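You operate a simulated robot arm through the tools that you are given. There is no shell and no other tool. Be economical: measure what you need, move in short steps, check, and stop when the job is done.

The job below is to be done with a simulated robot arm. You get a single attempt, and the scene is never put back.

## Task
Open the black drawer, put the brown tape roll on the yellow bench top away inside and shut the drawer again. Then open the grey bench drawer, take the red tape roll on the yellow bench top and put it away in the inside of the grey bench drawer, then shut the drawer. Then take the wooden brush on the packing table and put it away on the rail shelf. Then fetch the soap bar and set it on the cream tile on the packing table. Do these in the order given.

The check looks at the end state, three seconds after you hand in, the way a careful person would. Anything else that was tipped, shoved, dropped, spilled or broken makes it a failure.

## Robot
A 7-joint arm with a fingered hand on a trunk, on a base that drives. Base frame: it is fixed to the floor where the robot stands at the start and does not move with it; the origin is under the middle of the robot, x ahead of it, y to its left, z up; the surface under the hand at the start is at about z = 860. Lengths are in mm, angles in degrees, forces in N, time in s.
With the tool pointing down near the work surface it reaches from about 200 to 760 mm from the robot's upright axis, wherever it stands. Its first joint turns from -166.0 to 166.0 degrees. Places, roughly: black drawer [500, 0, 700]; black drawer inside [600, 0, 700]; brown tape roll (6x6x3 cm) [600, 200, 900]; cream tile [1250, 0, 750]; grey bench drawer [-3200, 3700, 700]; inside of the grey bench drawer [-3200, 3600, 700]; rail shelf (76x22 cm) [2120, -1380, 840]; red tape roll (6x6x2 cm) [700, 400, 900]; soap bar (9x6x3 cm) [1400, -100, 800]; wooden brush (5x12x5 cm) [1300, -100, 800]. Payload 4 kg.
Tool frame: the origin (TCP) lies between the finger pads and is the grasp point; the fingertips stand 28 mm ahead of it; z points along the fingers, y is the line along which they close. The gripper opens to 168 mm. The gripper's body begins 79 mm behind the TCP. The gripper is a hand of 4 fingers: y runs from the thumb to the fingers, the wrist lies at [0, 0, -249] in the tool frame, and closing takes about 1.5 s.
Orientation is told as [roll, pitch, yaw] about the base's x, y, z axes, in that order, counted from this pose: with the fingers straight down and closing along the base's y, the tool's x points along the base's -x, its y along +y and its z along -z.

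## Interface
- The arm moves only by the tool step_arm. Its arguments are lists of equal length, an entry for each row: "slide": the shift along the tool's x, y, z in mm, a list of three; "rot": the turn, a rotation vector about the tool's x, y, z in degrees, a list of three; "hand": the finger opening in mm, from 0 to 168. In form: {"slide": [[x, y, z], ...], "rot": [[wx, wy, wz], ...], "hand": [hand, ...]}. A call has 1 to 10 rows; each row shifts and turns the commanded pose from where the row before left it, along the tool's axes as they then stand. Each row takes 0.2 s and may step no farther than 50 mm and 8.6 degrees from the row before; otherwise, or with a gripper value out of range, the whole call is refused. Where a pose cannot be reached the arm comes as near as it can. A force on the tool above 40 N (or 10 N above the force at the start of the call, whichever is more), or a blocked arm, ends the call early, and 0.2 s more pass. The fingers move at their own pace (about 153 mm/s each) and stop on an object; they squeeze with about 22 N. The grip force told is the motor's: it shows also when the fingers shut on nothing. Time passes only in rows, and 0.2 s behind the last, so rows that do not move let the fingers close. The reply holds the time, the measured pose of the TCP, the force on the tool along the base axes, the opening and the grip force, in the units named above and with some noise, with the torque about the TCP (base axes, N m) and any sound that the robot's microphone picked up, and new pictures: "pictures" is both (left out), scene, wrist or none.
- Cameras (640 x 400 px; columns grow to the right, rows downward): "scene" is now at [6.7, 166.9, 1474]; the picture's right is [0.06, -1.00, 0.00], its down [-0.86, -0.05, -0.51] and it looks along [0.51, 0.03, -0.86] (base axes); focal length 278 px, centre (320, 200). "wrist" rides on the gripper at [60, -60, -110] in the tool frame; the picture's right is [0.71, 0.71, 0.00], its down [-0.56, 0.56, -0.61] and it looks along [-0.43, 0.43, 0.79] (tool axes); focal length 265 px, centre (320, 200). There is no depth. A picture from a camera that has moved, and an enlarged one, comes with that camera's place and axes in the base frame and with its lens.
- lift_body(by): slides the trunk up (or, below 0, down) by that many mm; the arm and the scene camera ride with it, the base frame stays. It gives what a move gives, with no picture.
- steer(legs): drives the robot by 1 to 6 legs, each [ahead, turn to the left] in mm and degrees, along the robot's own axes; the way and the turn of a leg run together, so that a leg with both is an arc; at most 1500 mm and 180 degrees a leg. The arm and the cameras ride along, it lands a little off, and it stops where it bumps. It gives what a move gives, and a new picture of the scene camera.
- hand_shape(shape): the hand has 4 fingers and takes this shape, open, in about a second: jaw (thumb against the fingers, like two jaws); tri (thumb and two fingers); tip (a fingertip pinch); poke (one finger out to press); point (the index stretched); flat (the hand flat); cup (the hand cupped); fist (a fist). The gripper value then closes the fingers along that shape, each until it touches; the sizes above hold for jaw. It gives what a move gives, with no picture.
- aim_head(pan, tilt): turns the head with the scene camera to pan (to the left, within 155 degrees either way) and tilt (down, from -29 to 69), counted from straight ahead of the robot. It gives what a move gives, and a new picture of the scene camera.
- inspect(camera, box): a new picture of the part [left, top, right, bottom] of that camera's present view, enlarged. The clock stands still meanwhile.
- hand_in(): hands the job in; it is judged then, once.

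Work in short steps. Places have to be worked out from the pictures, the camera data and where the tool is seen: move nearer, look again, correct. Check each grasp and each placing, and mend what went wrong. You have 186 turns and 260 pictures in all, those below and enlarged ones among them. Open the gripper and draw the arm clear of the work before you hand the job in, unless the task says otherwise; then end with one line.

The tools are called after ">>>" by a JSON object that holds its "method" and its "body". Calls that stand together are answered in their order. step_arm: Moves the arm, as the interface text tells. Its arguments: {"type":"object","properties":{"slide":{"type":"array","items":{"type":"array","items":{"type":"number"}}},"rot":{"type":"array","items":{"type":"array","items":{"type":"number"}}},"hand":{"type":"array","items":{"type":"number"}},"pictures":{"type":"string","enum":["both","scene","wrist","none"]}},"required":["slide","rot","hand"]} The other tools are called the same way: lift_body (by) slides the trunk up or down; hand_shape (shape) gives the hand a shape; steer (legs) drives the base; aim_head (pan, tilt) turns the head that bears the scene camera; inspect (camera, box) takes an enlarged picture of a part of a camera's view; hand_in () hands the job in.

At the start:

```text
t: 0.0
ee_pos: [476.0, 48.1, 1080.1]
tcp_rot: [0.1, 0.0, 0.0]
ft_force: [0.6, 0.0, 0.5]
moment: [-0.02, -0.03, -0.01]
grip_width: 167.8
finger_force: 0.1
shape: jaw
trunk travel left (down, up): [-513.0, 77.0]
robot x, y, heading: [1.5, -3.6, -0.1]
head pan, tilt: [3.2, 59.2]
```

scene: 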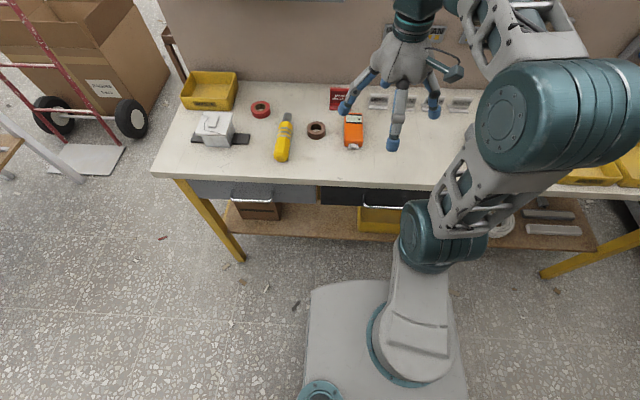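
wrist: 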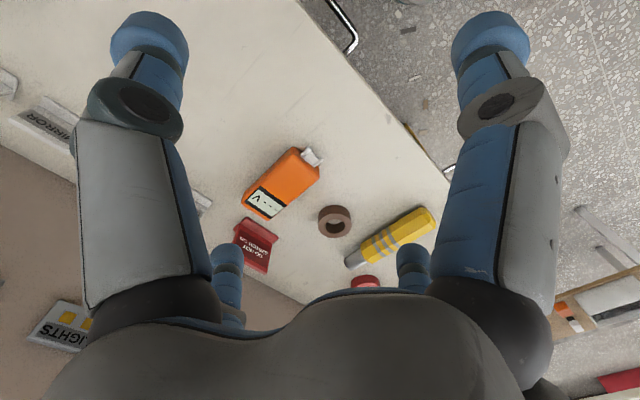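

I'll start by looking closely at the drawer fronts and the bench top.

>>> {"method": "inspect", "body": {"camera": "scene", "box": [150, 60, 470, 260]}}

>>> {"method": "aim_head", "body": {"pan": -30, "tilt": 50}}

```text
2.00 times, centred on (310, 160) of scene
camera zoom: at [6.7, 166.9, 1474.0], right [0.06, -1.0, 0.0], down [-0.86, -0.05, -0.51], along [0.51, 0.03, -0.86], focal length 555 px, centre (340, 280)
```

zoom: 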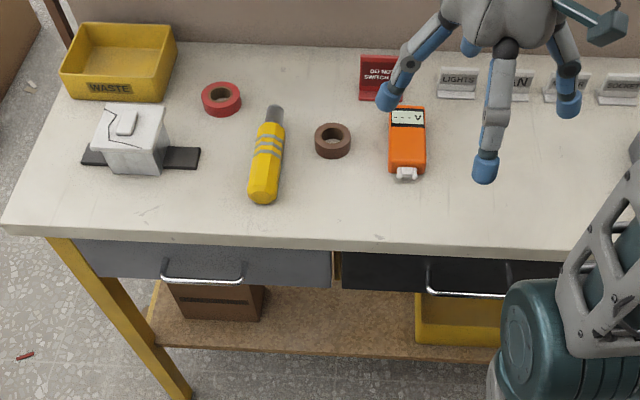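

```text
t: 1.0
ee_pos: [476.4, 47.3, 1080.2]
tcp_rot: [0.0, 0.0, 0.0]
ft_force: [0.2, -0.3, -1.0]
moment: [-0.02, 0.01, 0.02]
grip_width: 167.7
finger_force: 0.0
shape: jaw
trunk travel left (down, up): [-513.0, 77.0]
robot x, y, heading: [2.9, -2.6, -0.1]
head pan, tilt: [-30.0, 50.0]
camera scene: at [6.0, 124.8, 1485.6], right [-0.5, -0.87, 0.0], down [-0.66, 0.38, -0.64], along [0.56, -0.32, -0.77], focal length 278 px, centre (320, 200)
```

scene: 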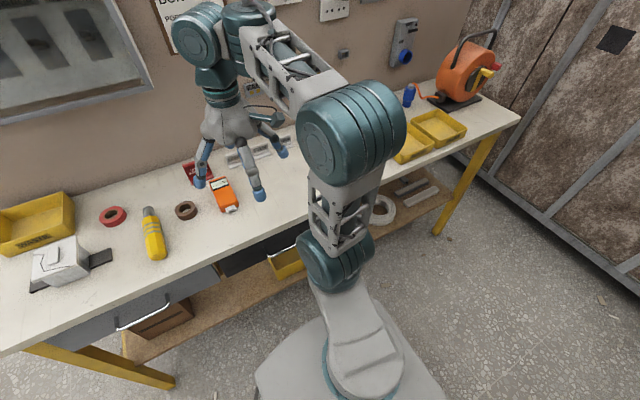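

The bench front edge is around x≈417, with the black drawer handle around x≈380, z≈815, y≈-40..67. I'll look around the room to map the other places before working.

>>> {"method": "aim_head", "body": {"pan": 0, "tilt": 10}}

>>> {"method": "aim_head", "body": {"pan": -75, "tilt": 20}}

>>> {"method": "aim_head", "body": {"pan": 75, "tilt": 20}}

>>> {"method": "aim_head", "body": {"pan": 140, "tilt": 15}}

```text
t: 2.1
ee_pos: [475.8, 48.4, 1080.0]
tcp_rot: [-0.1, 0.1, 0.0]
ft_force: [-0.2, 0.1, 0.2]
moment: [-0.04, -0.01, -0.04]
grip_width: 167.8
finger_force: 0.1
shape: jaw
trunk travel left (down, up): [-513.0, 77.0]
robot x, y, heading: [-3.6, -0.3, 0.2]
head pan, tilt: [0.0, 10.0]
camera scene: at [32.2, 163.1, 1547.4], right [0.0, -1.0, 0.0], down [-0.17, 0.0, -0.98], along [0.98, 0.0, -0.17], focal length 278 px, centre (320, 200)
```

scene: 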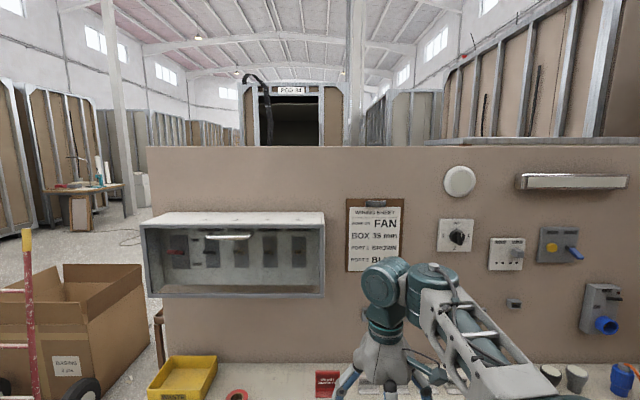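

```text
t: 3.5
ee_pos: [477.3, 45.9, 1081.2]
tcp_rot: [0.1, -0.1, -0.1]
ft_force: [0.1, 0.0, 0.2]
moment: [0.01, -0.03, -0.01]
grip_width: 167.7
finger_force: 0.0
shape: jaw
trunk travel left (down, up): [-513.0, 77.0]
robot x, y, heading: [-2.5, -1.1, -0.3]
head pan, tilt: [-75.0, 20.0]
camera scene: at [-36.6, 73.3, 1531.2], right [-0.97, -0.26, 0.0], down [-0.09, 0.33, -0.94], along [0.24, -0.91, -0.34], focal length 278 px, centre (320, 200)
```

scene: 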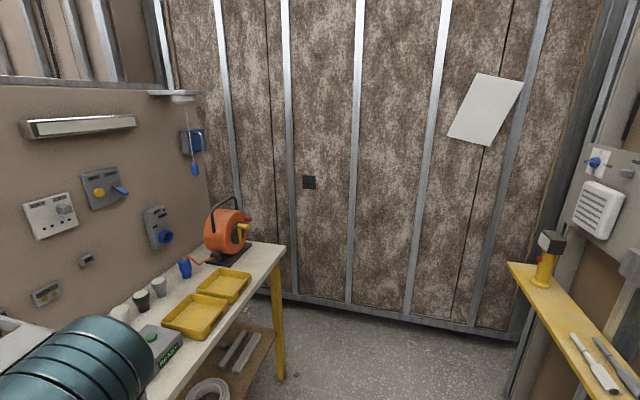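

```text
t: 5.9
ee_pos: [477.4, 47.2, 1081.1]
tcp_rot: [-0.1, -0.1, 0.0]
ft_force: [-0.3, 0.1, 0.2]
moment: [0.0, 0.01, 0.02]
grip_width: 168.0
finger_force: 0.0
shape: jaw
trunk travel left (down, up): [-513.0, 77.0]
robot x, y, heading: [-1.5, 2.1, 0.2]
head pan, tilt: [75.0, 20.0]
camera scene: at [-36.6, 253.2, 1531.2], right [0.97, -0.26, 0.0], down [-0.09, -0.33, -0.94], along [0.24, 0.91, -0.34], focal length 278 px, centre (320, 200)
```

scene: 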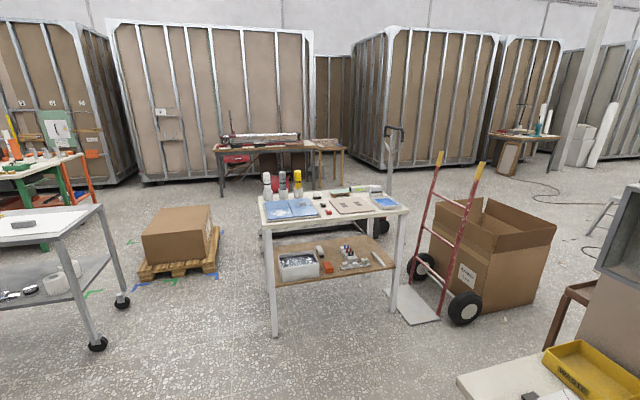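

```text
t: 7.2
ee_pos: [476.2, 46.7, 1080.8]
tcp_rot: [0.0, 0.0, 0.1]
ft_force: [0.2, -0.6, 0.1]
moment: [-0.01, -0.03, -0.05]
grip_width: 168.0
finger_force: 0.1
shape: jaw
trunk travel left (down, up): [-513.0, 77.0]
robot x, y, heading: [1.0, -4.3, -0.0]
head pan, tilt: [140.0, 15.0]
camera scene: at [-132.3, 223.3, 1539.4], right [0.64, 0.77, 0.0], down [0.2, -0.17, -0.97], along [-0.74, 0.62, -0.26], focal length 278 px, centre (320, 200)
```

scene: 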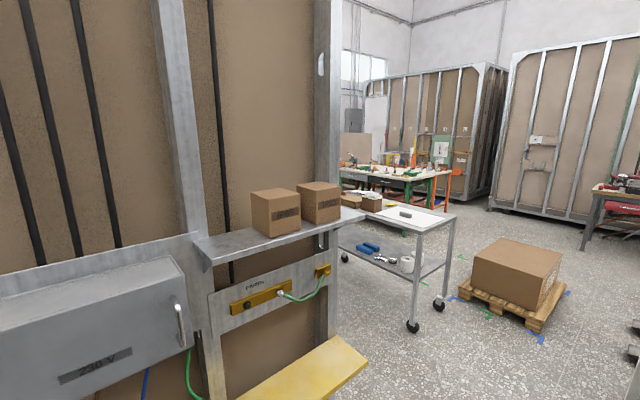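

The grey bench drawer is on the far green-legged bench, and the packing table seems to be behind the panel. Before backing away from the bench, I'll check the space behind the robot.

>>> {"method": "aim_head", "body": {"pan": 155, "tilt": 45}}

>>> {"method": "aim_head", "body": {"pan": -150, "tilt": 45}}

```text
t: 8.2
ee_pos: [477.3, 46.8, 1080.9]
tcp_rot: [0.1, -0.1, 0.0]
ft_force: [0.6, 0.2, -1.2]
moment: [0.01, 0.0, 0.0]
grip_width: 167.8
finger_force: 0.1
shape: jaw
trunk travel left (down, up): [-513.0, 77.0]
robot x, y, heading: [-1.1, 0.0, 0.3]
head pan, tilt: [154.7, 45.0]
camera scene: at [-134.3, 198.0, 1492.6], right [0.43, 0.9, 0.0], down [0.64, -0.3, -0.71], along [-0.64, 0.3, -0.71], focal length 278 px, centre (320, 200)
```

scene: 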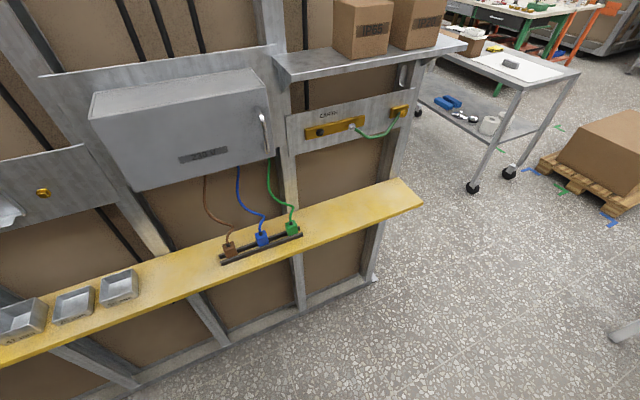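

```text
t: 12.3
ee_pos: [476.1, 47.1, 1081.8]
tcp_rot: [0.0, 0.0, 0.0]
ft_force: [-0.6, -0.1, 0.9]
moment: [0.01, 0.01, -0.03]
grip_width: 167.9
finger_force: 0.2
shape: jaw
trunk travel left (down, up): [-513.0, 77.0]
robot x, y, heading: [0.3, -2.6, -0.1]
head pan, tilt: [-150.0, 45.0]
camera scene: at [-131.2, 122.5, 1492.6], right [-0.5, 0.87, 0.0], down [0.61, 0.35, -0.71], along [-0.61, -0.35, -0.71], focal length 278 px, centre (320, 200)
```

scene: 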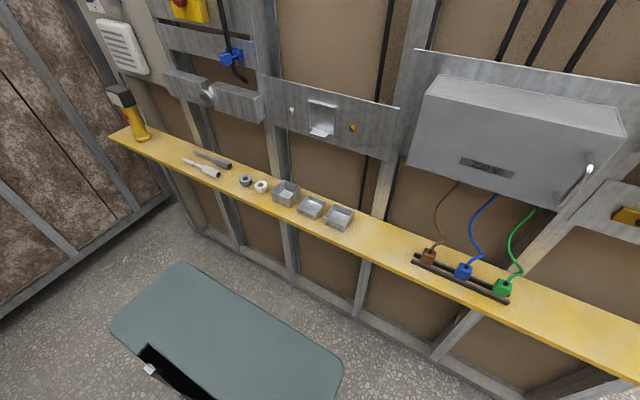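

There is a shelf about 570 mm behind, so I won't back far. Instead I'll offset sideways: drive to about (0, 300), where the handle, tape and drawer are all comfortably in reach, and look at the handle.

>>> {"method": "steer", "body": {"legs": [[-60, 0], [0, 90], [300, 0], [0, -90]]}}

>>> {"method": "aim_head", "body": {"pan": -35, "tilt": 60}}

```text
t: 22.5
ee_pos: [422.4, 353.2, 1080.9]
tcp_rot: [0.0, 0.1, 0.3]
ft_force: [-0.7, -0.4, 0.1]
moment: [-0.01, -0.01, 0.01]
grip_width: 168.0
finger_force: 0.1
shape: jaw
trunk travel left (down, up): [-513.0, 77.0]
robot x, y, heading: [-51.6, 302.9, 0.1]
head pan, tilt: [-150.0, 45.0]
camera scene: at [-185.3, 427.0, 1492.6], right [-0.5, 0.86, 0.0], down [0.61, 0.36, -0.71], along [-0.61, -0.36, -0.71], focal length 278 px, centre (320, 200)
```

scene: 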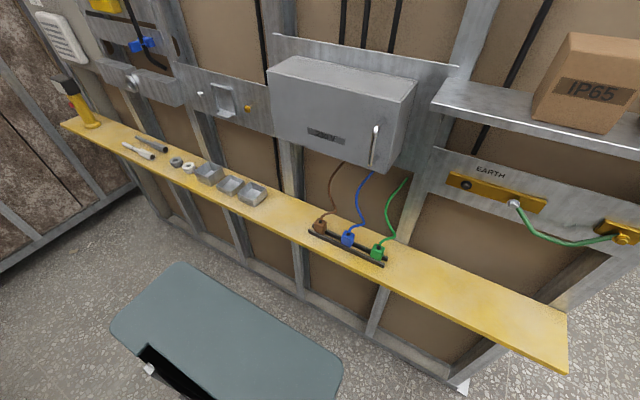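

```text
t: 24.5
ee_pos: [422.7, 354.5, 1080.1]
tcp_rot: [-0.1, 0.0, 0.3]
ft_force: [-0.2, 0.2, -0.1]
moment: [0.04, 0.02, -0.01]
grip_width: 167.9
finger_force: 0.1
shape: jaw
trunk travel left (down, up): [-513.0, 77.0]
robot x, y, heading: [-56.3, 305.7, 0.1]
head pan, tilt: [-35.0, 60.0]
camera scene: at [-60.3, 430.0, 1473.1], right [-0.57, -0.82, 0.0], down [-0.71, 0.49, -0.5], along [0.41, -0.29, -0.87], focal length 278 px, centre (320, 200)
```

scene: 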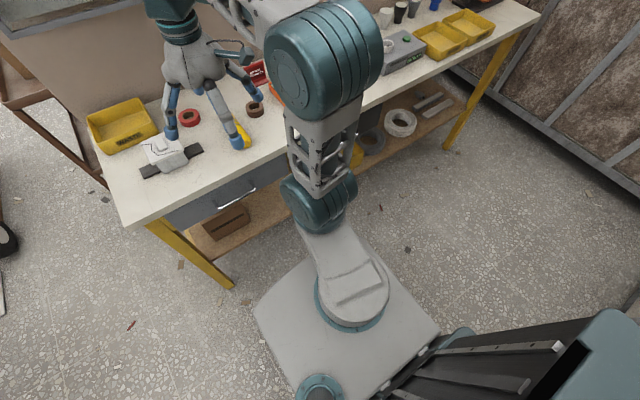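

The arm hides the black drawer from the head camera, so I'll bring the hand in front of it and look with the wrist camera.

>>> {"method": "step_arm", "body": {"slide": [[15, -45.1, 0], [15, -45.1, 0], [15, -45.1, 0], [15, -45.1, 6], [15, -45.1, 6], [15, -45.1, 9], [15, -45.1, 9], [15, -45.1, 9], [15, -45.1, 9], [15, -45.1, 9]], "rot": [[0, 0, 0], [0, 0, 0], [0, 0, 0], [0, 0, 0], [0, 0, 0], [0, 0, 0], [0, 0, 0], [0, 0, 0], [0, 0, 0], [0, 0, 0]], "hand": [168, 168, 168, 168, 168, 168, 168, 168, 168, 168]}}

```text
t: 26.7
ee_pos: [272.1, -100.0, 1026.1]
tcp_rot: [0.0, -0.1, 0.2]
ft_force: [-0.1, 0.4, 0.0]
moment: [0.01, 0.02, -0.01]
grip_width: 167.9
finger_force: 0.1
shape: jaw
trunk travel left (down, up): [-513.0, 77.0]
robot x, y, heading: [-52.1, 305.6, 0.3]
head pan, tilt: [-35.0, 60.0]
camera scene: at [-60.4, 429.4, 1473.1], right [-0.57, -0.82, 0.0], down [-0.71, 0.49, -0.5], along [0.41, -0.29, -0.87], focal length 278 px, centre (320, 200)
camera wrist: at [211.8, -160.6, 1135.1], right [-0.71, 0.7, 0.0], down [0.56, 0.56, 0.61], along [0.43, 0.44, -0.79], focal length 265 px, centre (320, 200)
```

scene: 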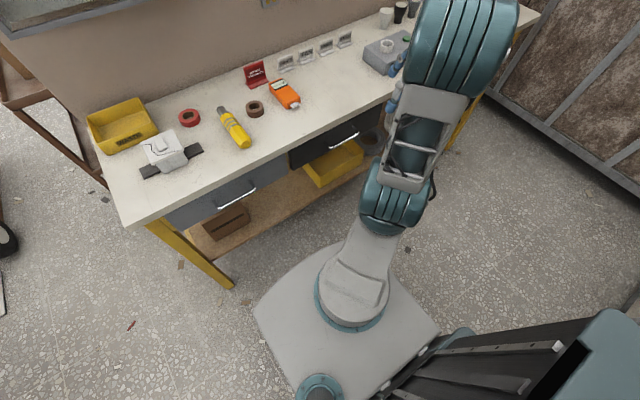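
wrist: 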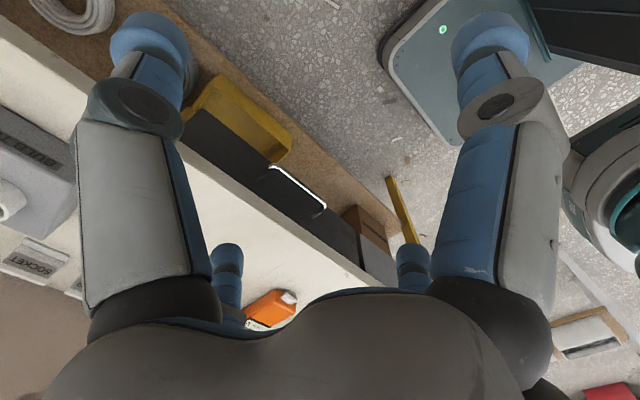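

Both cameras see the black drawer handle; I'll zoom each to triangulate it.

>>> {"method": "inspect", "body": {"camera": "scene", "box": [270, 100, 398, 180]}}

>>> {"method": "inspect", "body": {"camera": "wrist", "box": [180, 70, 404, 210]}}

```text
5.00 times, centred on (334, 140) of scene
camera zoom: at [-60.4, 429.4, 1473.1], right [-0.57, -0.82, 0.0], down [-0.71, 0.49, -0.5], along [0.41, -0.29, -0.87], focal length 1388 px, centre (250, 500)
```

zoom: 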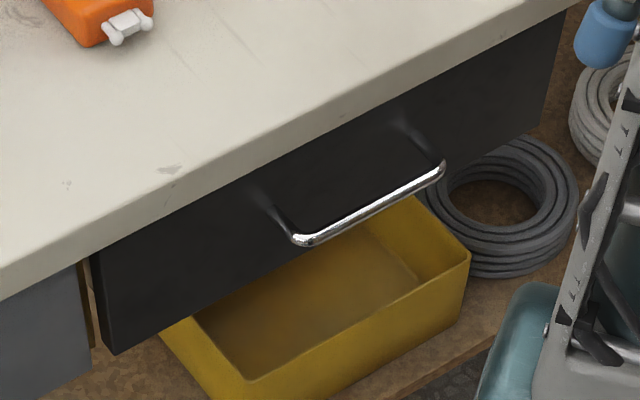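

```text
2.86 times, centred on (292, 140) of wrist
camera zoom: at [211.8, -160.6, 1135.1], right [-0.71, 0.7, 0.0], down [0.56, 0.56, 0.61], along [0.43, 0.44, -0.79], focal length 758 px, centre (400, 371)
```

zoom: 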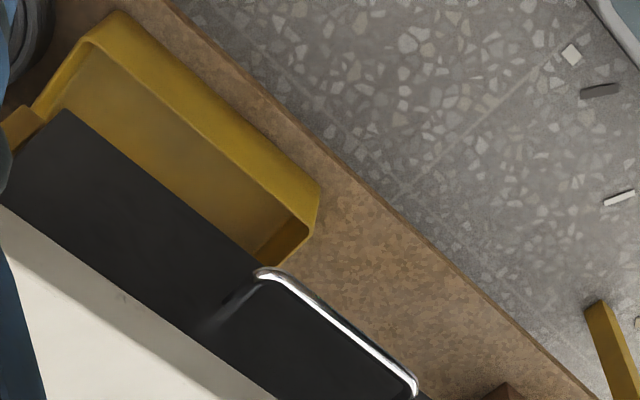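

Triangulating puts the bar at x≈412, z≈770, y from -58 to 57. I'll turn the hand so the fingers close vertically, pitched about 60° up from straight down, staying clear of the bench.

>>> {"method": "step_arm", "body": {"slide": [[0, 0, 0], [0, 0, 0], [0, 0, 0], [0, 0, 0], [0, 0, 0], [0, 0, 0], [0, 0, 0], [0, 0, 0], [0, 0, 0], [0, 0, 0]], "rot": [[0, 0, 8.6], [0, 0, 8.6], [0, 0, 8.6], [0, 0, 8.6], [0, 0, 8.6], [0, 0, 8.6], [0, 0, 8.6], [0, 0, 8.6], [0, 0, 8.6], [0, 0, 8.6]], "hand": [100, 80, 80, 80, 80, 80, 80, 80, 80, 80], "pictures": "none"}}

>>> {"method": "step_arm", "body": {"slide": [[20, 0, 0], [20, -10, 0], [20, -10, 0], [20, -10, 0], [20, -10, 0], [0, 0, 0], [0, 0, 0], [0, 0, 0]], "rot": [[0, 0, 4.0], [-8.6, 0, 0], [-8.6, 0, 0], [-8.6, 0, 0], [-8.6, 0, 0], [-8.6, 0, 0], [-8.6, 0, 0], [-8.4, 0, 0]], "hand": [80, 80, 80, 80, 80, 80, 80, 80]}}

```text
t: 28.9
ee_pos: [274.8, -98.0, 1023.8]
tcp_rot: [0.0, 0.0, -86.0]
ft_force: [0.3, 0.4, 0.1]
moment: [-0.02, 0.02, 0.0]
grip_width: 80.4
finger_force: 0.1
shape: jaw
trunk travel left (down, up): [-513.0, 77.0]
robot x, y, heading: [-53.0, 304.2, 0.1]
head pan, tilt: [-35.0, 60.0]
```

```text
t: 30.7
ee_pos: [234.2, -0.0, 1015.3]
tcp_rot: [59.9, -0.1, -90.1]
ft_force: [-0.2, 0.8, 0.2]
moment: [-0.06, 0.02, -0.05]
grip_width: 80.2
finger_force: 0.0
shape: jaw
trunk travel left (down, up): [-513.0, 77.0]
robot x, y, heading: [-56.3, 307.7, 0.4]
head pan, tilt: [-35.0, 60.0]
camera scene: at [-59.3, 430.5, 1473.0], right [-0.57, -0.82, 0.0], down [-0.71, 0.49, -0.5], along [0.41, -0.29, -0.87], focal length 278 px, centre (320, 200)
camera wrist: at [109.0, 61.2, 1017.9], right [0.35, 0.71, 0.61], down [-0.25, -0.56, 0.79], along [0.9, -0.44, -0.02], focal length 265 px, centre (320, 200)
```

scene: 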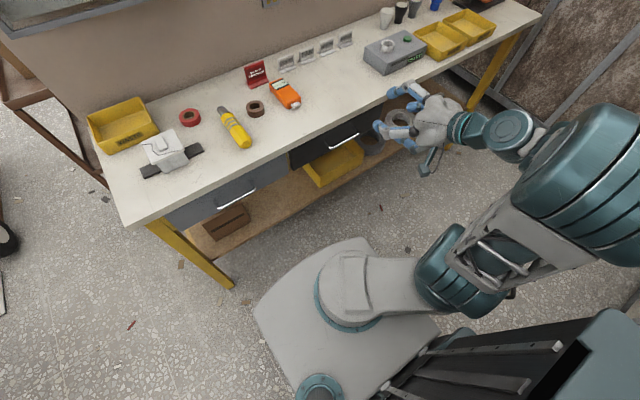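
wrist: 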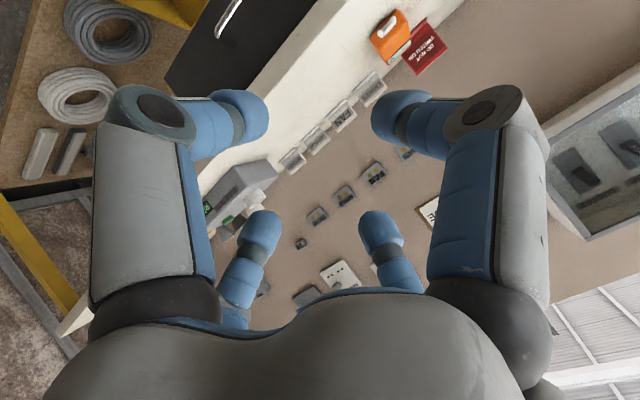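

The hand is oriented as wanted. I'll move to a pre-grasp point 120 mm in front of the handle.

>>> {"method": "step_arm", "body": {"slide": [[0, -31, 39], [0, -31, 39], [0, -31, 39], [0, -30, 39]], "rot": [[0, 0, 0], [0, 0, 0], [0, 0, 0], [0, 0, 0]], "hand": [80, 80, 80, 80]}}

>>> {"method": "inspect", "body": {"camera": "scene", "box": [270, 80, 430, 180]}}

```text
t: 31.7
ee_pos: [305.3, 0.0, 826.5]
tcp_rot: [59.9, -0.2, -89.8]
ft_force: [-0.2, 0.2, 1.1]
moment: [-0.01, -0.03, 0.02]
grip_width: 80.3
finger_force: 0.0
shape: jaw
trunk travel left (down, up): [-513.0, 77.0]
robot x, y, heading: [-53.5, 306.9, 0.1]
head pan, tilt: [-35.0, 60.0]
camera scene: at [-60.4, 429.8, 1473.2], right [-0.57, -0.82, 0.0], down [-0.71, 0.49, -0.5], along [0.41, -0.29, -0.87], focal length 278 px, centre (320, 200)
camera wrist: at [180.3, 61.0, 829.4], right [0.35, 0.71, 0.61], down [-0.25, -0.56, 0.79], along [0.9, -0.43, -0.02], focal length 265 px, centre (320, 200)
```

scene: 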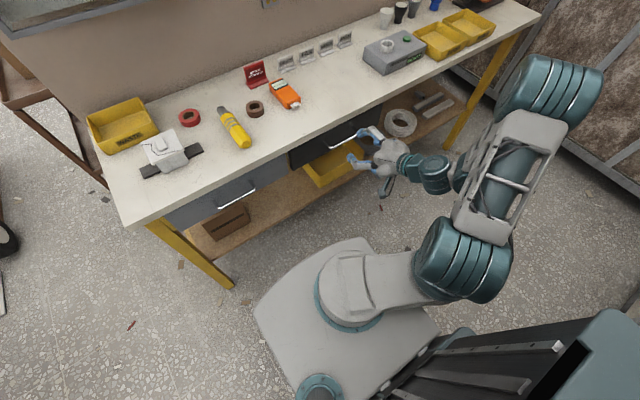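
wrist: 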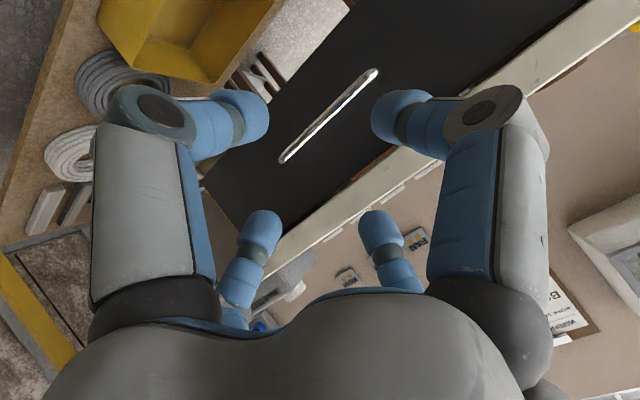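

```text
4.00 times, centred on (350, 130) of scene
camera zoom: at [-60.4, 429.8, 1473.2], right [-0.57, -0.82, 0.0], down [-0.71, 0.49, -0.5], along [0.41, -0.29, -0.87], focal length 1110 px, centre (200, 480)
```

zoom: 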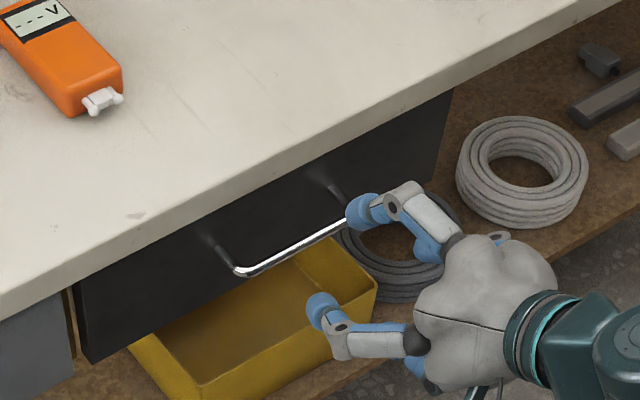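

The wrist view confirms the bar at about (412, 7, 769). I'll advance with the fingers at 60 mm and then close on the bar.

>>> {"method": "step_arm", "body": {"slide": [[0, 1, 29], [0, 1, 29], [0, 1, 29], [0, 1, 29], [0, 0, 0], [0, 0, 0], [0, 0, 0], [0, 0, 0], [0, 0, 0]], "rot": [[0, 0, 0], [0, 0, 0], [0, 0, 0], [0, 0, 0], [0, 0, 0], [0, 0, 0], [0, 0, 0], [0, 0, 0], [0, 0, 0]], "hand": [60, 60, 60, 60, 0, 0, 0, 0, 0]}}

>>> {"method": "inspect", "body": {"camera": "scene", "box": [270, 80, 430, 180]}}

```text
t: 32.6
ee_pos: [382.6, 4.4, 786.9]
tcp_rot: [60.1, 0.4, -90.3]
ft_force: [-15.8, 3.0, 13.4]
moment: [0.27, -0.07, 0.32]
grip_width: 61.5
finger_force: 0.0
shape: jaw
trunk travel left (down, up): [-513.0, 77.0]
robot x, y, heading: [-52.9, 304.3, 0.2]
head pan, tilt: [-35.0, 60.0]
stopped in row 4: the force on the tool passed its limit at 60 N (the readings are from after the stop); the commanded pose is now the measured one
camera scene: at [-62.8, 430.6, 1473.3], right [-0.57, -0.82, 0.0], down [-0.71, 0.5, -0.5], along [0.41, -0.29, -0.87], focal length 278 px, centre (320, 200)
camera wrist: at [258.4, 64.3, 789.8], right [0.36, 0.7, 0.62], down [-0.26, -0.56, 0.79], along [0.9, -0.44, -0.02], focal length 265 px, centre (320, 200)
```

scene: 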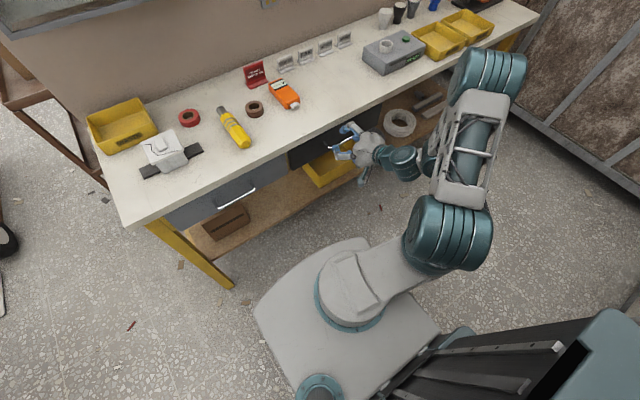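
wrist: 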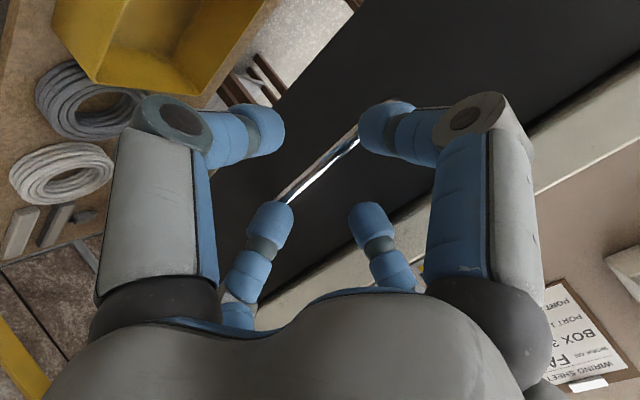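

```text
4.00 times, centred on (350, 130) of scene
camera zoom: at [-62.8, 430.6, 1473.3], right [-0.57, -0.82, 0.0], down [-0.71, 0.5, -0.5], along [0.41, -0.29, -0.87], focal length 1110 px, centre (200, 480)
```

zoom: 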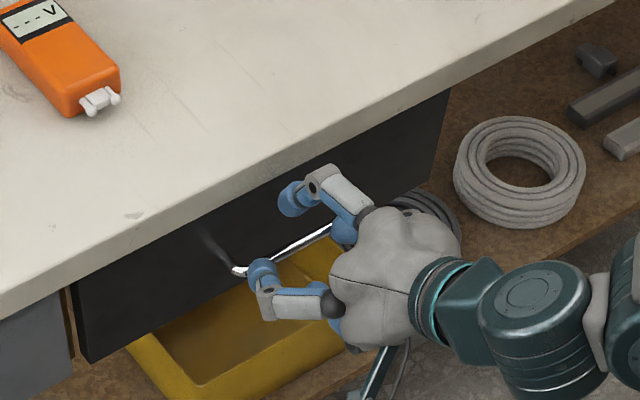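

The side fingers sit near y≈0 at x≈±50 and blocked on the bar. I'll back off and try the fingertip-pinch shape.

>>> {"method": "step_arm", "body": {"slide": [[0, 0, -40], [0, 0, -40]], "rot": [[0, 0, 0], [0, 0, 0]], "hand": [80, 80], "pictures": "none"}}

>>> {"method": "hand_shape", "body": {"shape": "tip"}}

>>> {"method": "inspect", "body": {"camera": "wrist", "box": [0, 0, 640, 400]}}

>>> {"method": "inspect", "body": {"camera": "scene", "box": [270, 80, 430, 180]}}

```text
t: 33.2
ee_pos: [317.6, 7.2, 827.3]
tcp_rot: [60.0, 0.1, -90.1]
ft_force: [-0.3, -0.1, 0.0]
moment: [0.0, -0.01, 0.0]
grip_width: 79.4
finger_force: 0.1
shape: jaw
trunk travel left (down, up): [-513.0, 77.0]
robot x, y, heading: [-51.4, 303.2, 0.3]
head pan, tilt: [-35.0, 60.0]
```

```text
t: 34.1
ee_pos: [318.5, 7.1, 827.6]
tcp_rot: [59.8, 0.2, -90.1]
ft_force: [0.1, -0.1, 0.2]
moment: [0.01, 0.01, -0.04]
grip_width: 168.1
finger_force: 0.1
shape: tip
trunk travel left (down, up): [-513.0, 77.0]
robot x, y, heading: [-54.8, 304.1, -0.1]
head pan, tilt: [-35.0, 60.0]
```

```text
1.00 times, centred on (320, 200) of wrist (not enlarged: the box is as wide or as high as the picture)
camera zoom: at [193.3, 67.2, 829.4], right [0.36, 0.7, 0.61], down [-0.25, -0.56, 0.79], along [0.9, -0.44, -0.02], focal length 265 px, centre (320, 200)
```

zoom: 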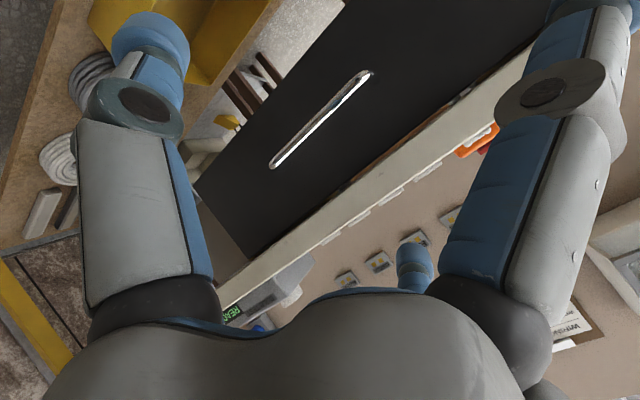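

```text
4.00 times, centred on (350, 130) of scene
camera zoom: at [-60.4, 429.9, 1473.1], right [-0.57, -0.82, 0.0], down [-0.71, 0.49, -0.5], along [0.41, -0.29, -0.87], focal length 1110 px, centre (200, 480)
```

zoom: 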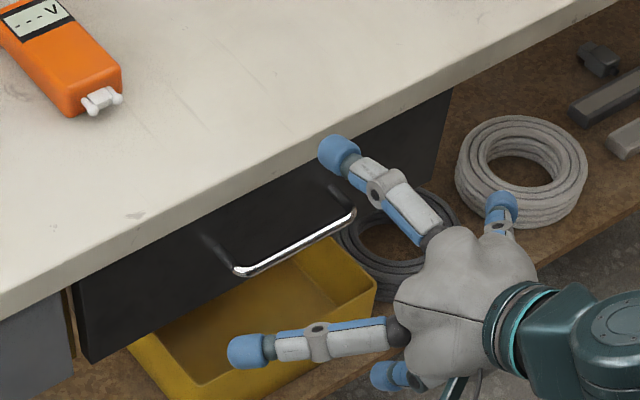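

In the tip shape the side fingers fold away. I'll set the opening to 55 mm to see the pinch.

>>> {"method": "step_arm", "body": {"slide": [[0, 0, 0], [0, 0, 0], [0, 0, 0]], "rot": [[0, 0, 0], [0, 0, 0], [0, 0, 0]], "hand": [55, 55, 55], "pictures": "wrist"}}

>>> {"method": "inspect", "body": {"camera": "scene", "box": [270, 80, 430, 180]}}

```text
t: 34.9
ee_pos: [317.8, 6.9, 826.5]
tcp_rot: [59.9, 0.2, -90.2]
ft_force: [0.0, 0.0, -0.5]
moment: [-0.03, -0.03, -0.01]
grip_width: 55.7
finger_force: 0.1
shape: tip
trunk travel left (down, up): [-513.0, 77.0]
robot x, y, heading: [-56.1, 305.5, 0.3]
head pan, tilt: [-35.0, 60.0]
camera wrist: at [193.1, 67.2, 829.5], right [0.36, 0.7, 0.61], down [-0.25, -0.56, 0.79], along [0.9, -0.44, -0.02], focal length 265 px, centre (320, 200)
```

wrist: 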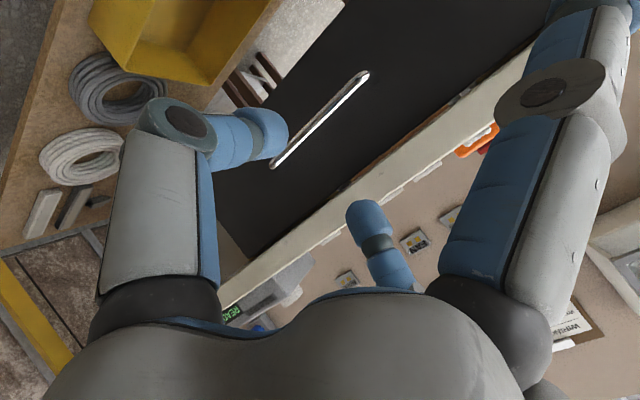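

```text
4.00 times, centred on (350, 130) of scene
camera zoom: at [-60.3, 429.9, 1473.1], right [-0.57, -0.82, 0.0], down [-0.71, 0.49, -0.5], along [0.41, -0.29, -0.87], focal length 1110 px, centre (200, 480)
```

zoom: 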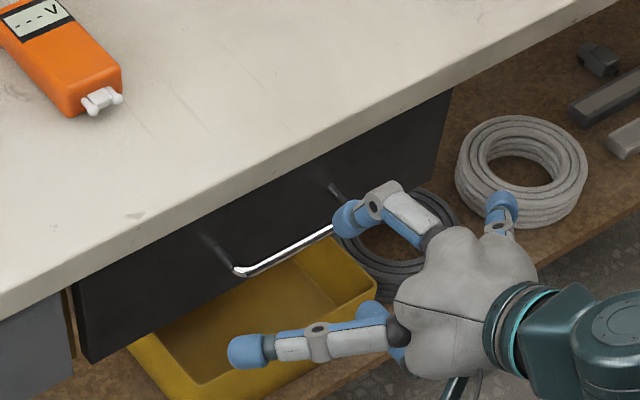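

The pinch pair is now clear and the side fingers pass outside the bar ends. I'll advance again, centred at y=0, and close.

>>> {"method": "step_arm", "body": {"slide": [[-2, -1, 28], [-2, -1, 28], [-2, 0, 28], [-1, 0, 26]], "rot": [[0, 0, 0], [0, 0, 0], [0, 0, 0], [0, 0, 0]], "hand": [55, 55, 55, 55], "pictures": "wrist"}}

>>> {"method": "inspect", "body": {"camera": "scene", "box": [270, 80, 430, 180]}}

```text
t: 35.9
ee_pos: [409.2, -2.3, 769.6]
tcp_rot: [59.8, 0.3, -90.3]
ft_force: [-4.0, 1.0, -0.1]
moment: [-0.04, 0.01, 0.0]
grip_width: 53.7
finger_force: 0.1
shape: tip
trunk travel left (down, up): [-513.0, 77.0]
robot x, y, heading: [-50.4, 305.4, -0.1]
head pan, tilt: [-35.0, 60.0]
camera wrist: at [283.9, 57.8, 772.7], right [0.36, 0.7, 0.62], down [-0.25, -0.56, 0.79], along [0.9, -0.44, -0.02], focal length 265 px, centre (320, 200)
```

wrist: 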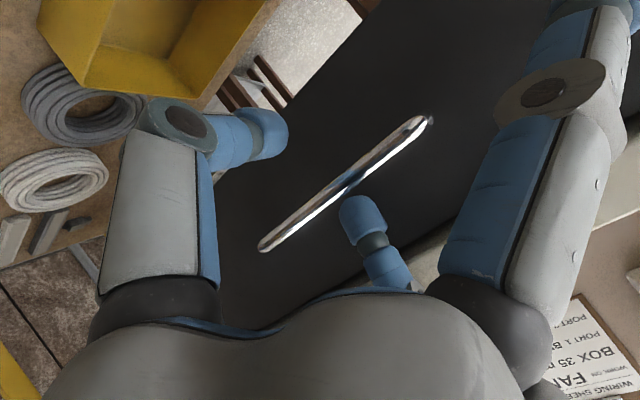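

```text
4.00 times, centred on (350, 130) of scene
camera zoom: at [-61.1, 430.0, 1473.1], right [-0.57, -0.82, 0.0], down [-0.71, 0.5, -0.5], along [0.41, -0.29, -0.87], focal length 1110 px, centre (200, 480)
```

zoom: 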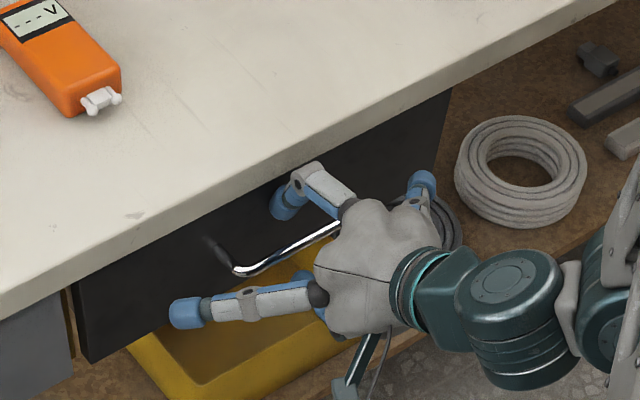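

The pinch straddles the bar with light contact. Closing now.

>>> {"method": "step_arm", "body": {"slide": [[0, 0, 0], [0, 0, 0], [0, 0, 0], [0, 0, 0], [0, 0, 0], [0, 0, 0]], "rot": [[0, 0, 0], [0, 0, 0], [0, 0, 0], [0, 0, 0], [0, 0, 0], [0, 0, 0]], "hand": [0, 0, 0, 0, 0, 0], "pictures": "wrist"}}

>>> {"method": "inspect", "body": {"camera": "scene", "box": [270, 80, 430, 180]}}

```text
t: 37.3
ee_pos: [409.9, -2.3, 769.5]
tcp_rot: [59.8, 0.2, -90.2]
ft_force: [-2.0, 0.7, -13.2]
moment: [-0.01, 0.02, -0.02]
grip_width: 8.0
finger_force: 21.7
shape: tip
trunk travel left (down, up): [-513.0, 77.0]
robot x, y, heading: [-55.4, 305.7, 0.1]
head pan, tilt: [-35.0, 60.0]
camera wrist: at [284.8, 57.6, 772.2], right [0.36, 0.7, 0.61], down [-0.25, -0.56, 0.79], along [0.9, -0.44, -0.02], focal length 265 px, centre (320, 200)
```

wrist: 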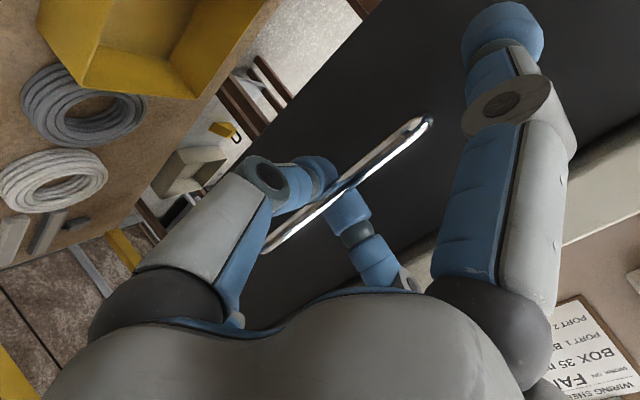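

```text
4.00 times, centred on (350, 130) of scene
camera zoom: at [-59.5, 429.2, 1473.1], right [-0.57, -0.82, 0.0], down [-0.71, 0.5, -0.5], along [0.41, -0.29, -0.87], focal length 1110 px, centre (200, 480)
```

zoom: 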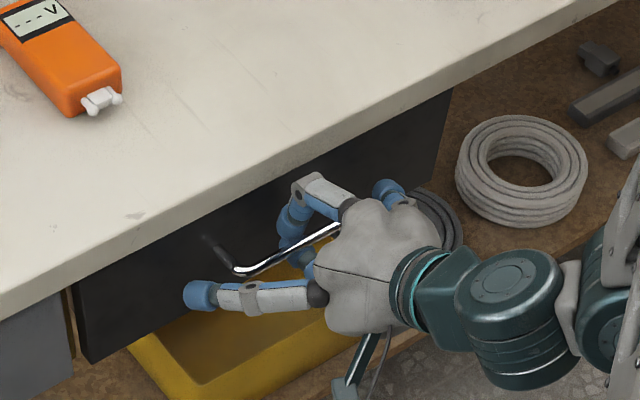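

The bar is gripped at 8 mm. Pulling straight back along -x.

>>> {"method": "step_arm", "body": {"slide": [[0, -10, -17.3], [0, -10, -17.3], [0, -10, -17.3], [0, -10, -17.3], [0, -10, -17.3], [0, -10, -17.3], [0, -10, -17.3], [0, -10, -17.3], [0, -10, -17.3], [0, -10, -17.3]], "rot": [[0, 0, 0], [0, 0, 0], [0, 0, 0], [0, 0, 0], [0, 0, 0], [0, 0, 0], [0, 0, 0], [0, 0, 0], [0, 0, 0], [0, 0, 0]], "hand": [0, 0, 0, 0, 0, 0, 0, 0, 0, 0], "pictures": "scene"}}

```text
t: 39.5
ee_pos: [211.8, -2.1, 767.7]
tcp_rot: [59.8, 0.2, -90.1]
ft_force: [-1.8, -0.1, -9.2]
moment: [0.03, 0.03, 0.02]
grip_width: 8.0
finger_force: 22.3
shape: tip
trunk travel left (down, up): [-513.0, 77.0]
robot x, y, heading: [-54.4, 302.0, 0.2]
head pan, tilt: [-35.0, 60.0]
camera scene: at [-60.2, 429.4, 1473.1], right [-0.57, -0.82, 0.0], down [-0.71, 0.5, -0.5], along [0.41, -0.29, -0.87], focal length 278 px, centre (320, 200)
```

scene: 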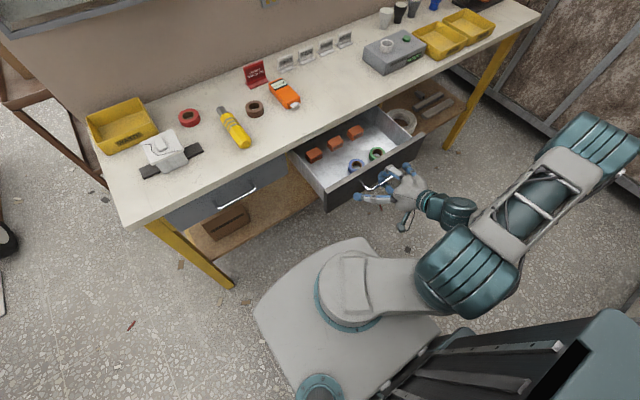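

The drawer is open about 200 mm and has contents. I'll release, retreat and inspect the interior.

>>> {"method": "step_arm", "body": {"slide": [[0, 0, 0], [0, 0, 0], [0, 0, -20], [0, 0, -30], [0, 0, -40], [0, 10, -20], [0, 40, 0], [0, 40, 0], [0, 40, 0], [0, 40, 0]], "rot": [[0, 0, 0], [0, 0, 0], [0, 0, 0], [0, 0, 0], [0, 0, 0], [0, 0, 0], [0, 0, 0], [0, 0, 0], [0, 0, 0], [0, 0, 0]], "hand": [55, 55, 55, 55, 55, 55, 55, 55, 55, 55], "pictures": "none"}}

>>> {"method": "inspect", "body": {"camera": "scene", "box": [270, 80, 430, 220]}}

```text
t: 41.0
ee_pos: [173.5, -0.5, 847.0]
tcp_rot: [59.5, 0.7, -85.6]
ft_force: [0.0, 0.1, -0.3]
moment: [0.01, 0.03, 0.04]
grip_width: 55.1
finger_force: 0.0
shape: tip
trunk travel left (down, up): [-513.0, 77.0]
robot x, y, heading: [-51.8, 305.6, -0.0]
head pan, tilt: [-35.0, 60.0]
stopped in row 7: the arm was blocked; the commanded pose is now the measured one
```

```text
2.86 times, centred on (350, 150) of scene
camera zoom: at [-50.8, 430.3, 1473.0], right [-0.57, -0.82, 0.0], down [-0.71, 0.49, -0.5], along [0.4, -0.29, -0.87], focal length 793 px, centre (234, 343)
```

zoom: 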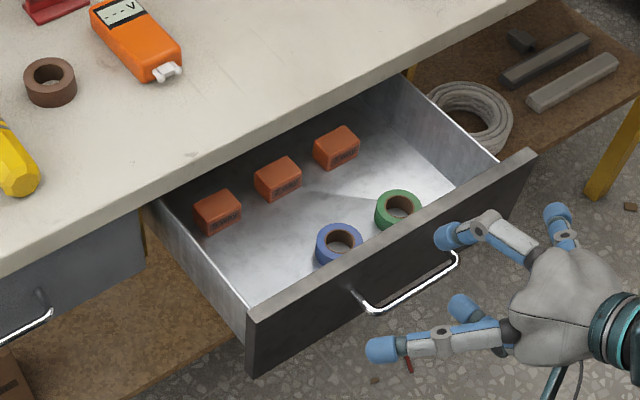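

The drawer holds three orange boxes and two tapes; there is free space at the front left, around (337, 108). I'll switch the hand upright and raise it, then return to the jaw shape.

>>> {"method": "step_arm", "body": {"slide": [[0, 26, -15], [0, 23, -19], [0, 20, -22], [0, 17, -25], [0, 13, -27], [0, 9, -29], [0, 5, -29.6], [0, 0, -30]], "rot": [[8.5, 0, 0], [8.5, 0, 0], [8.5, 0, 0], [8.5, 0, 0], [8.5, 0, 0], [8.5, 0, 0], [8.5, 0, 0], [0, 0, 0]], "hand": [55, 55, 55, 55, 55, 55, 55, 55], "pictures": "scene"}}

```text
t: 42.8
ee_pos: [175.6, -7.1, 1077.1]
tcp_rot: [-0.1, 0.0, -85.7]
ft_force: [0.6, -0.1, 0.4]
moment: [-0.06, 0.04, 0.02]
grip_width: 54.8
finger_force: 0.0
shape: tip
out of reach, approached as far as the arm can: row 8
trunk travel left (down, up): [-513.0, 77.0]
robot x, y, heading: [-46.8, 307.6, 0.2]
head pan, tilt: [-35.0, 60.0]
camera scene: at [-58.7, 431.4, 1472.9], right [-0.57, -0.82, 0.0], down [-0.71, 0.49, -0.5], along [0.41, -0.29, -0.87], focal length 278 px, centre (320, 200)
```

scene: 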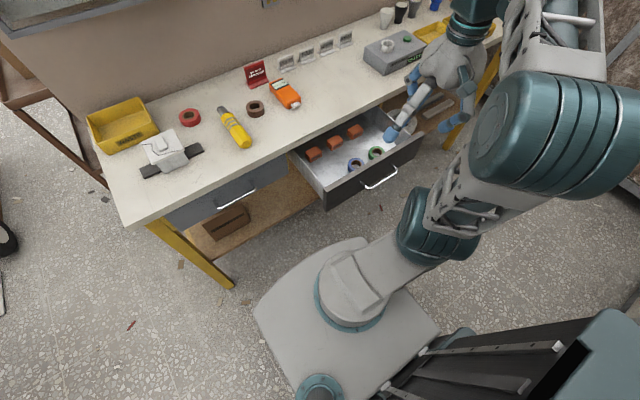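

Now the jaw shape, then over the brown tape.

>>> {"method": "hand_shape", "body": {"shape": "jaw"}}

>>> {"method": "step_arm", "body": {"slide": [[19, 42, 5], [19, 42, 5], [19, 42, 5], [19, 42, 5], [19, 42, 5], [19, 42, 5], [19, 42, 5], [19, 42, 5], [19, 42, 5], [19, 42, 5]], "rot": [[0, 0, 0], [0, 0, 0], [0, 0, 0], [0, 0, 0], [0, 0, 0], [0, 0, 0], [0, 0, 0], [0, 0, 0], [0, 0, 0], [0, 0, 0]], "hand": [100, 100, 100, 100, 100, 100, 100, 100, 100, 100], "pictures": "none"}}

>>> {"method": "step_arm", "body": {"slide": [[0, 0, 0], [0, 0, 0], [0, 0, 0], [0, 0, 0], [0, 0, 0], [0, 0, 0], [0, 0, 0], [0, 0, 0], [0, 0, 0], [0, 0, 0]], "rot": [[0, 0, -8.55], [0, 0, -8.55], [0, 0, -8.55], [0, 0, -8.55], [0, 0, -8.55], [0, 0, -8.55], [0, 0, -8.55], [0, 0, -8.55], [0, 0, -8.55], [0, 0, -8.55]], "hand": [100, 100, 100, 100, 100, 100, 100, 100, 100, 100]}}

```text
t: 43.7
ee_pos: [172.5, -6.0, 1076.4]
tcp_rot: [0.0, 0.0, -85.8]
ft_force: [0.0, -1.1, 0.4]
moment: [-0.02, 0.01, 0.0]
grip_width: 167.9
finger_force: 0.1
shape: jaw
trunk travel left (down, up): [-513.0, 77.0]
robot x, y, heading: [-51.4, 307.2, 0.1]
head pan, tilt: [-35.0, 60.0]
```

```text
t: 45.9
ee_pos: [559.5, 209.8, 1050.6]
tcp_rot: [0.4, 0.5, -85.8]
ft_force: [0.3, -0.7, 0.4]
moment: [0.0, -0.03, -0.01]
grip_width: 100.7
finger_force: 0.0
shape: jaw
out of reach, approached as far as the arm can: row 1, 10
trunk travel left (down, up): [-513.0, 77.0]
robot x, y, heading: [-52.2, 306.5, 0.3]
head pan, tilt: [-35.0, 60.0]
```

```text
t: 48.1
ee_pos: [558.4, 210.2, 1042.5]
tcp_rot: [0.8, -0.4, -0.1]
ft_force: [0.2, 0.7, -0.5]
moment: [-0.01, 0.01, -0.01]
grip_width: 100.5
finger_force: 0.1
shape: jaw
trunk travel left (down, up): [-513.0, 77.0]
robot x, y, heading: [-52.4, 305.6, 0.3]
head pan, tilt: [-35.0, 60.0]
camera scene: at [-60.0, 430.0, 1473.1], right [-0.57, -0.82, 0.0], down [-0.71, 0.49, -0.5], along [0.41, -0.29, -0.87], focal length 278 px, centre (320, 200)
camera wrist: at [497.4, 147.8, 1150.9], right [-0.71, 0.71, 0.0], down [0.56, 0.55, 0.63], along [0.44, 0.44, -0.78], focal length 265 px, centre (320, 200)
```

scene: 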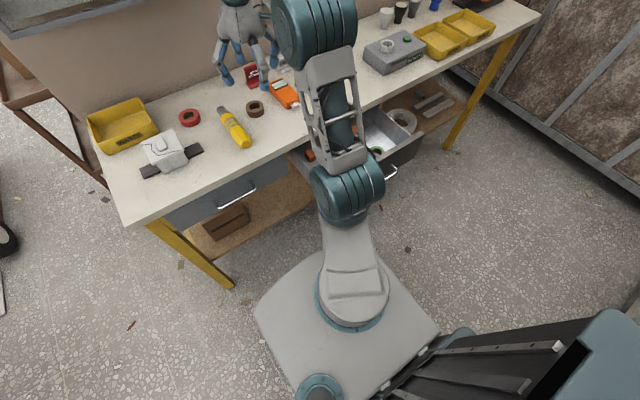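
wrist: 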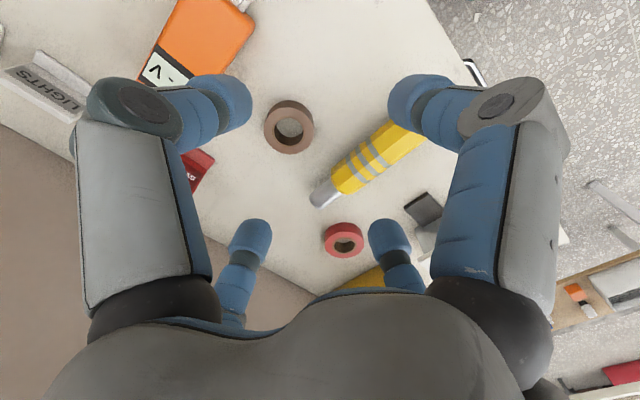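

The brown tape is at about (599, 205). I'll align over it and descend to about z=900, checking clearance to the screwdriver and the meter.

>>> {"method": "step_arm", "body": {"slide": [[-41, -5, 0], [0, 0, 35], [0, 0, 35], [0, 0, 35], [0, 0, 20]], "rot": [[0, 0, 0], [0, 0, 0], [0, 0, 0], [0, 0, 0], [0, 0, 0]], "hand": [92, 92, 92, 92, 92]}}

>>> {"method": "inspect", "body": {"camera": "scene", "box": [190, 50, 318, 130]}}

```text
t: 49.3
ee_pos: [588.0, 199.7, 916.7]
tcp_rot: [0.8, -0.4, -0.3]
ft_force: [-0.3, 0.8, 0.4]
moment: [0.0, -0.01, 0.02]
grip_width: 92.0
finger_force: 0.1
shape: jaw
out of reach, approached as far as the arm can: row 1
trunk travel left (down, up): [-513.0, 77.0]
robot x, y, heading: [-54.9, 304.7, 0.2]
head pan, tilt: [-35.0, 60.0]
camera scene: at [-59.9, 430.0, 1473.1], right [-0.57, -0.82, 0.0], down [-0.71, 0.49, -0.5], along [0.41, -0.29, -0.87], focal length 278 px, centre (320, 200)
camera wrist: at [527.8, 137.8, 1025.2], right [-0.7, 0.71, 0.0], down [0.56, 0.55, 0.63], along [0.44, 0.44, -0.78], focal length 265 px, centre (320, 200)
```

scene: 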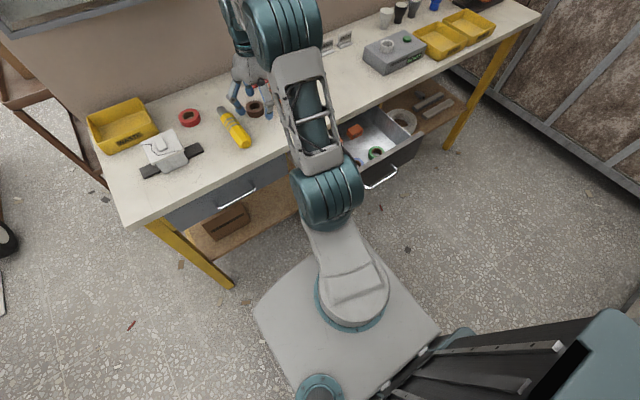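
wrist: 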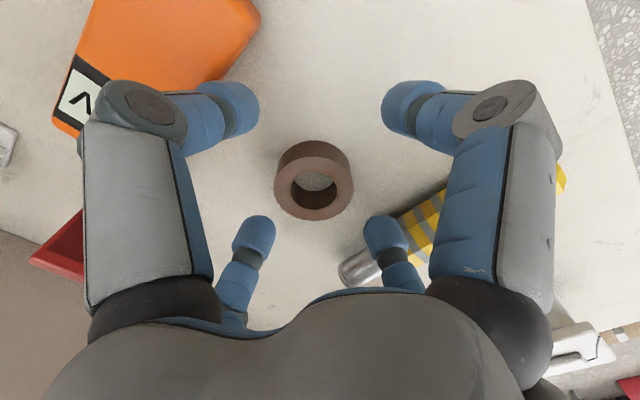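

```text
5.00 times, centred on (254, 90) of scene
camera zoom: at [-59.9, 430.0, 1473.1], right [-0.57, -0.82, 0.0], down [-0.71, 0.49, -0.5], along [0.41, -0.29, -0.87], focal length 1388 px, centre (650, 750)
```

zoom: 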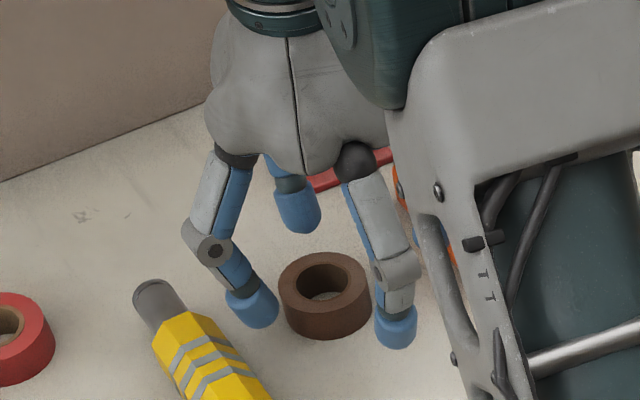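

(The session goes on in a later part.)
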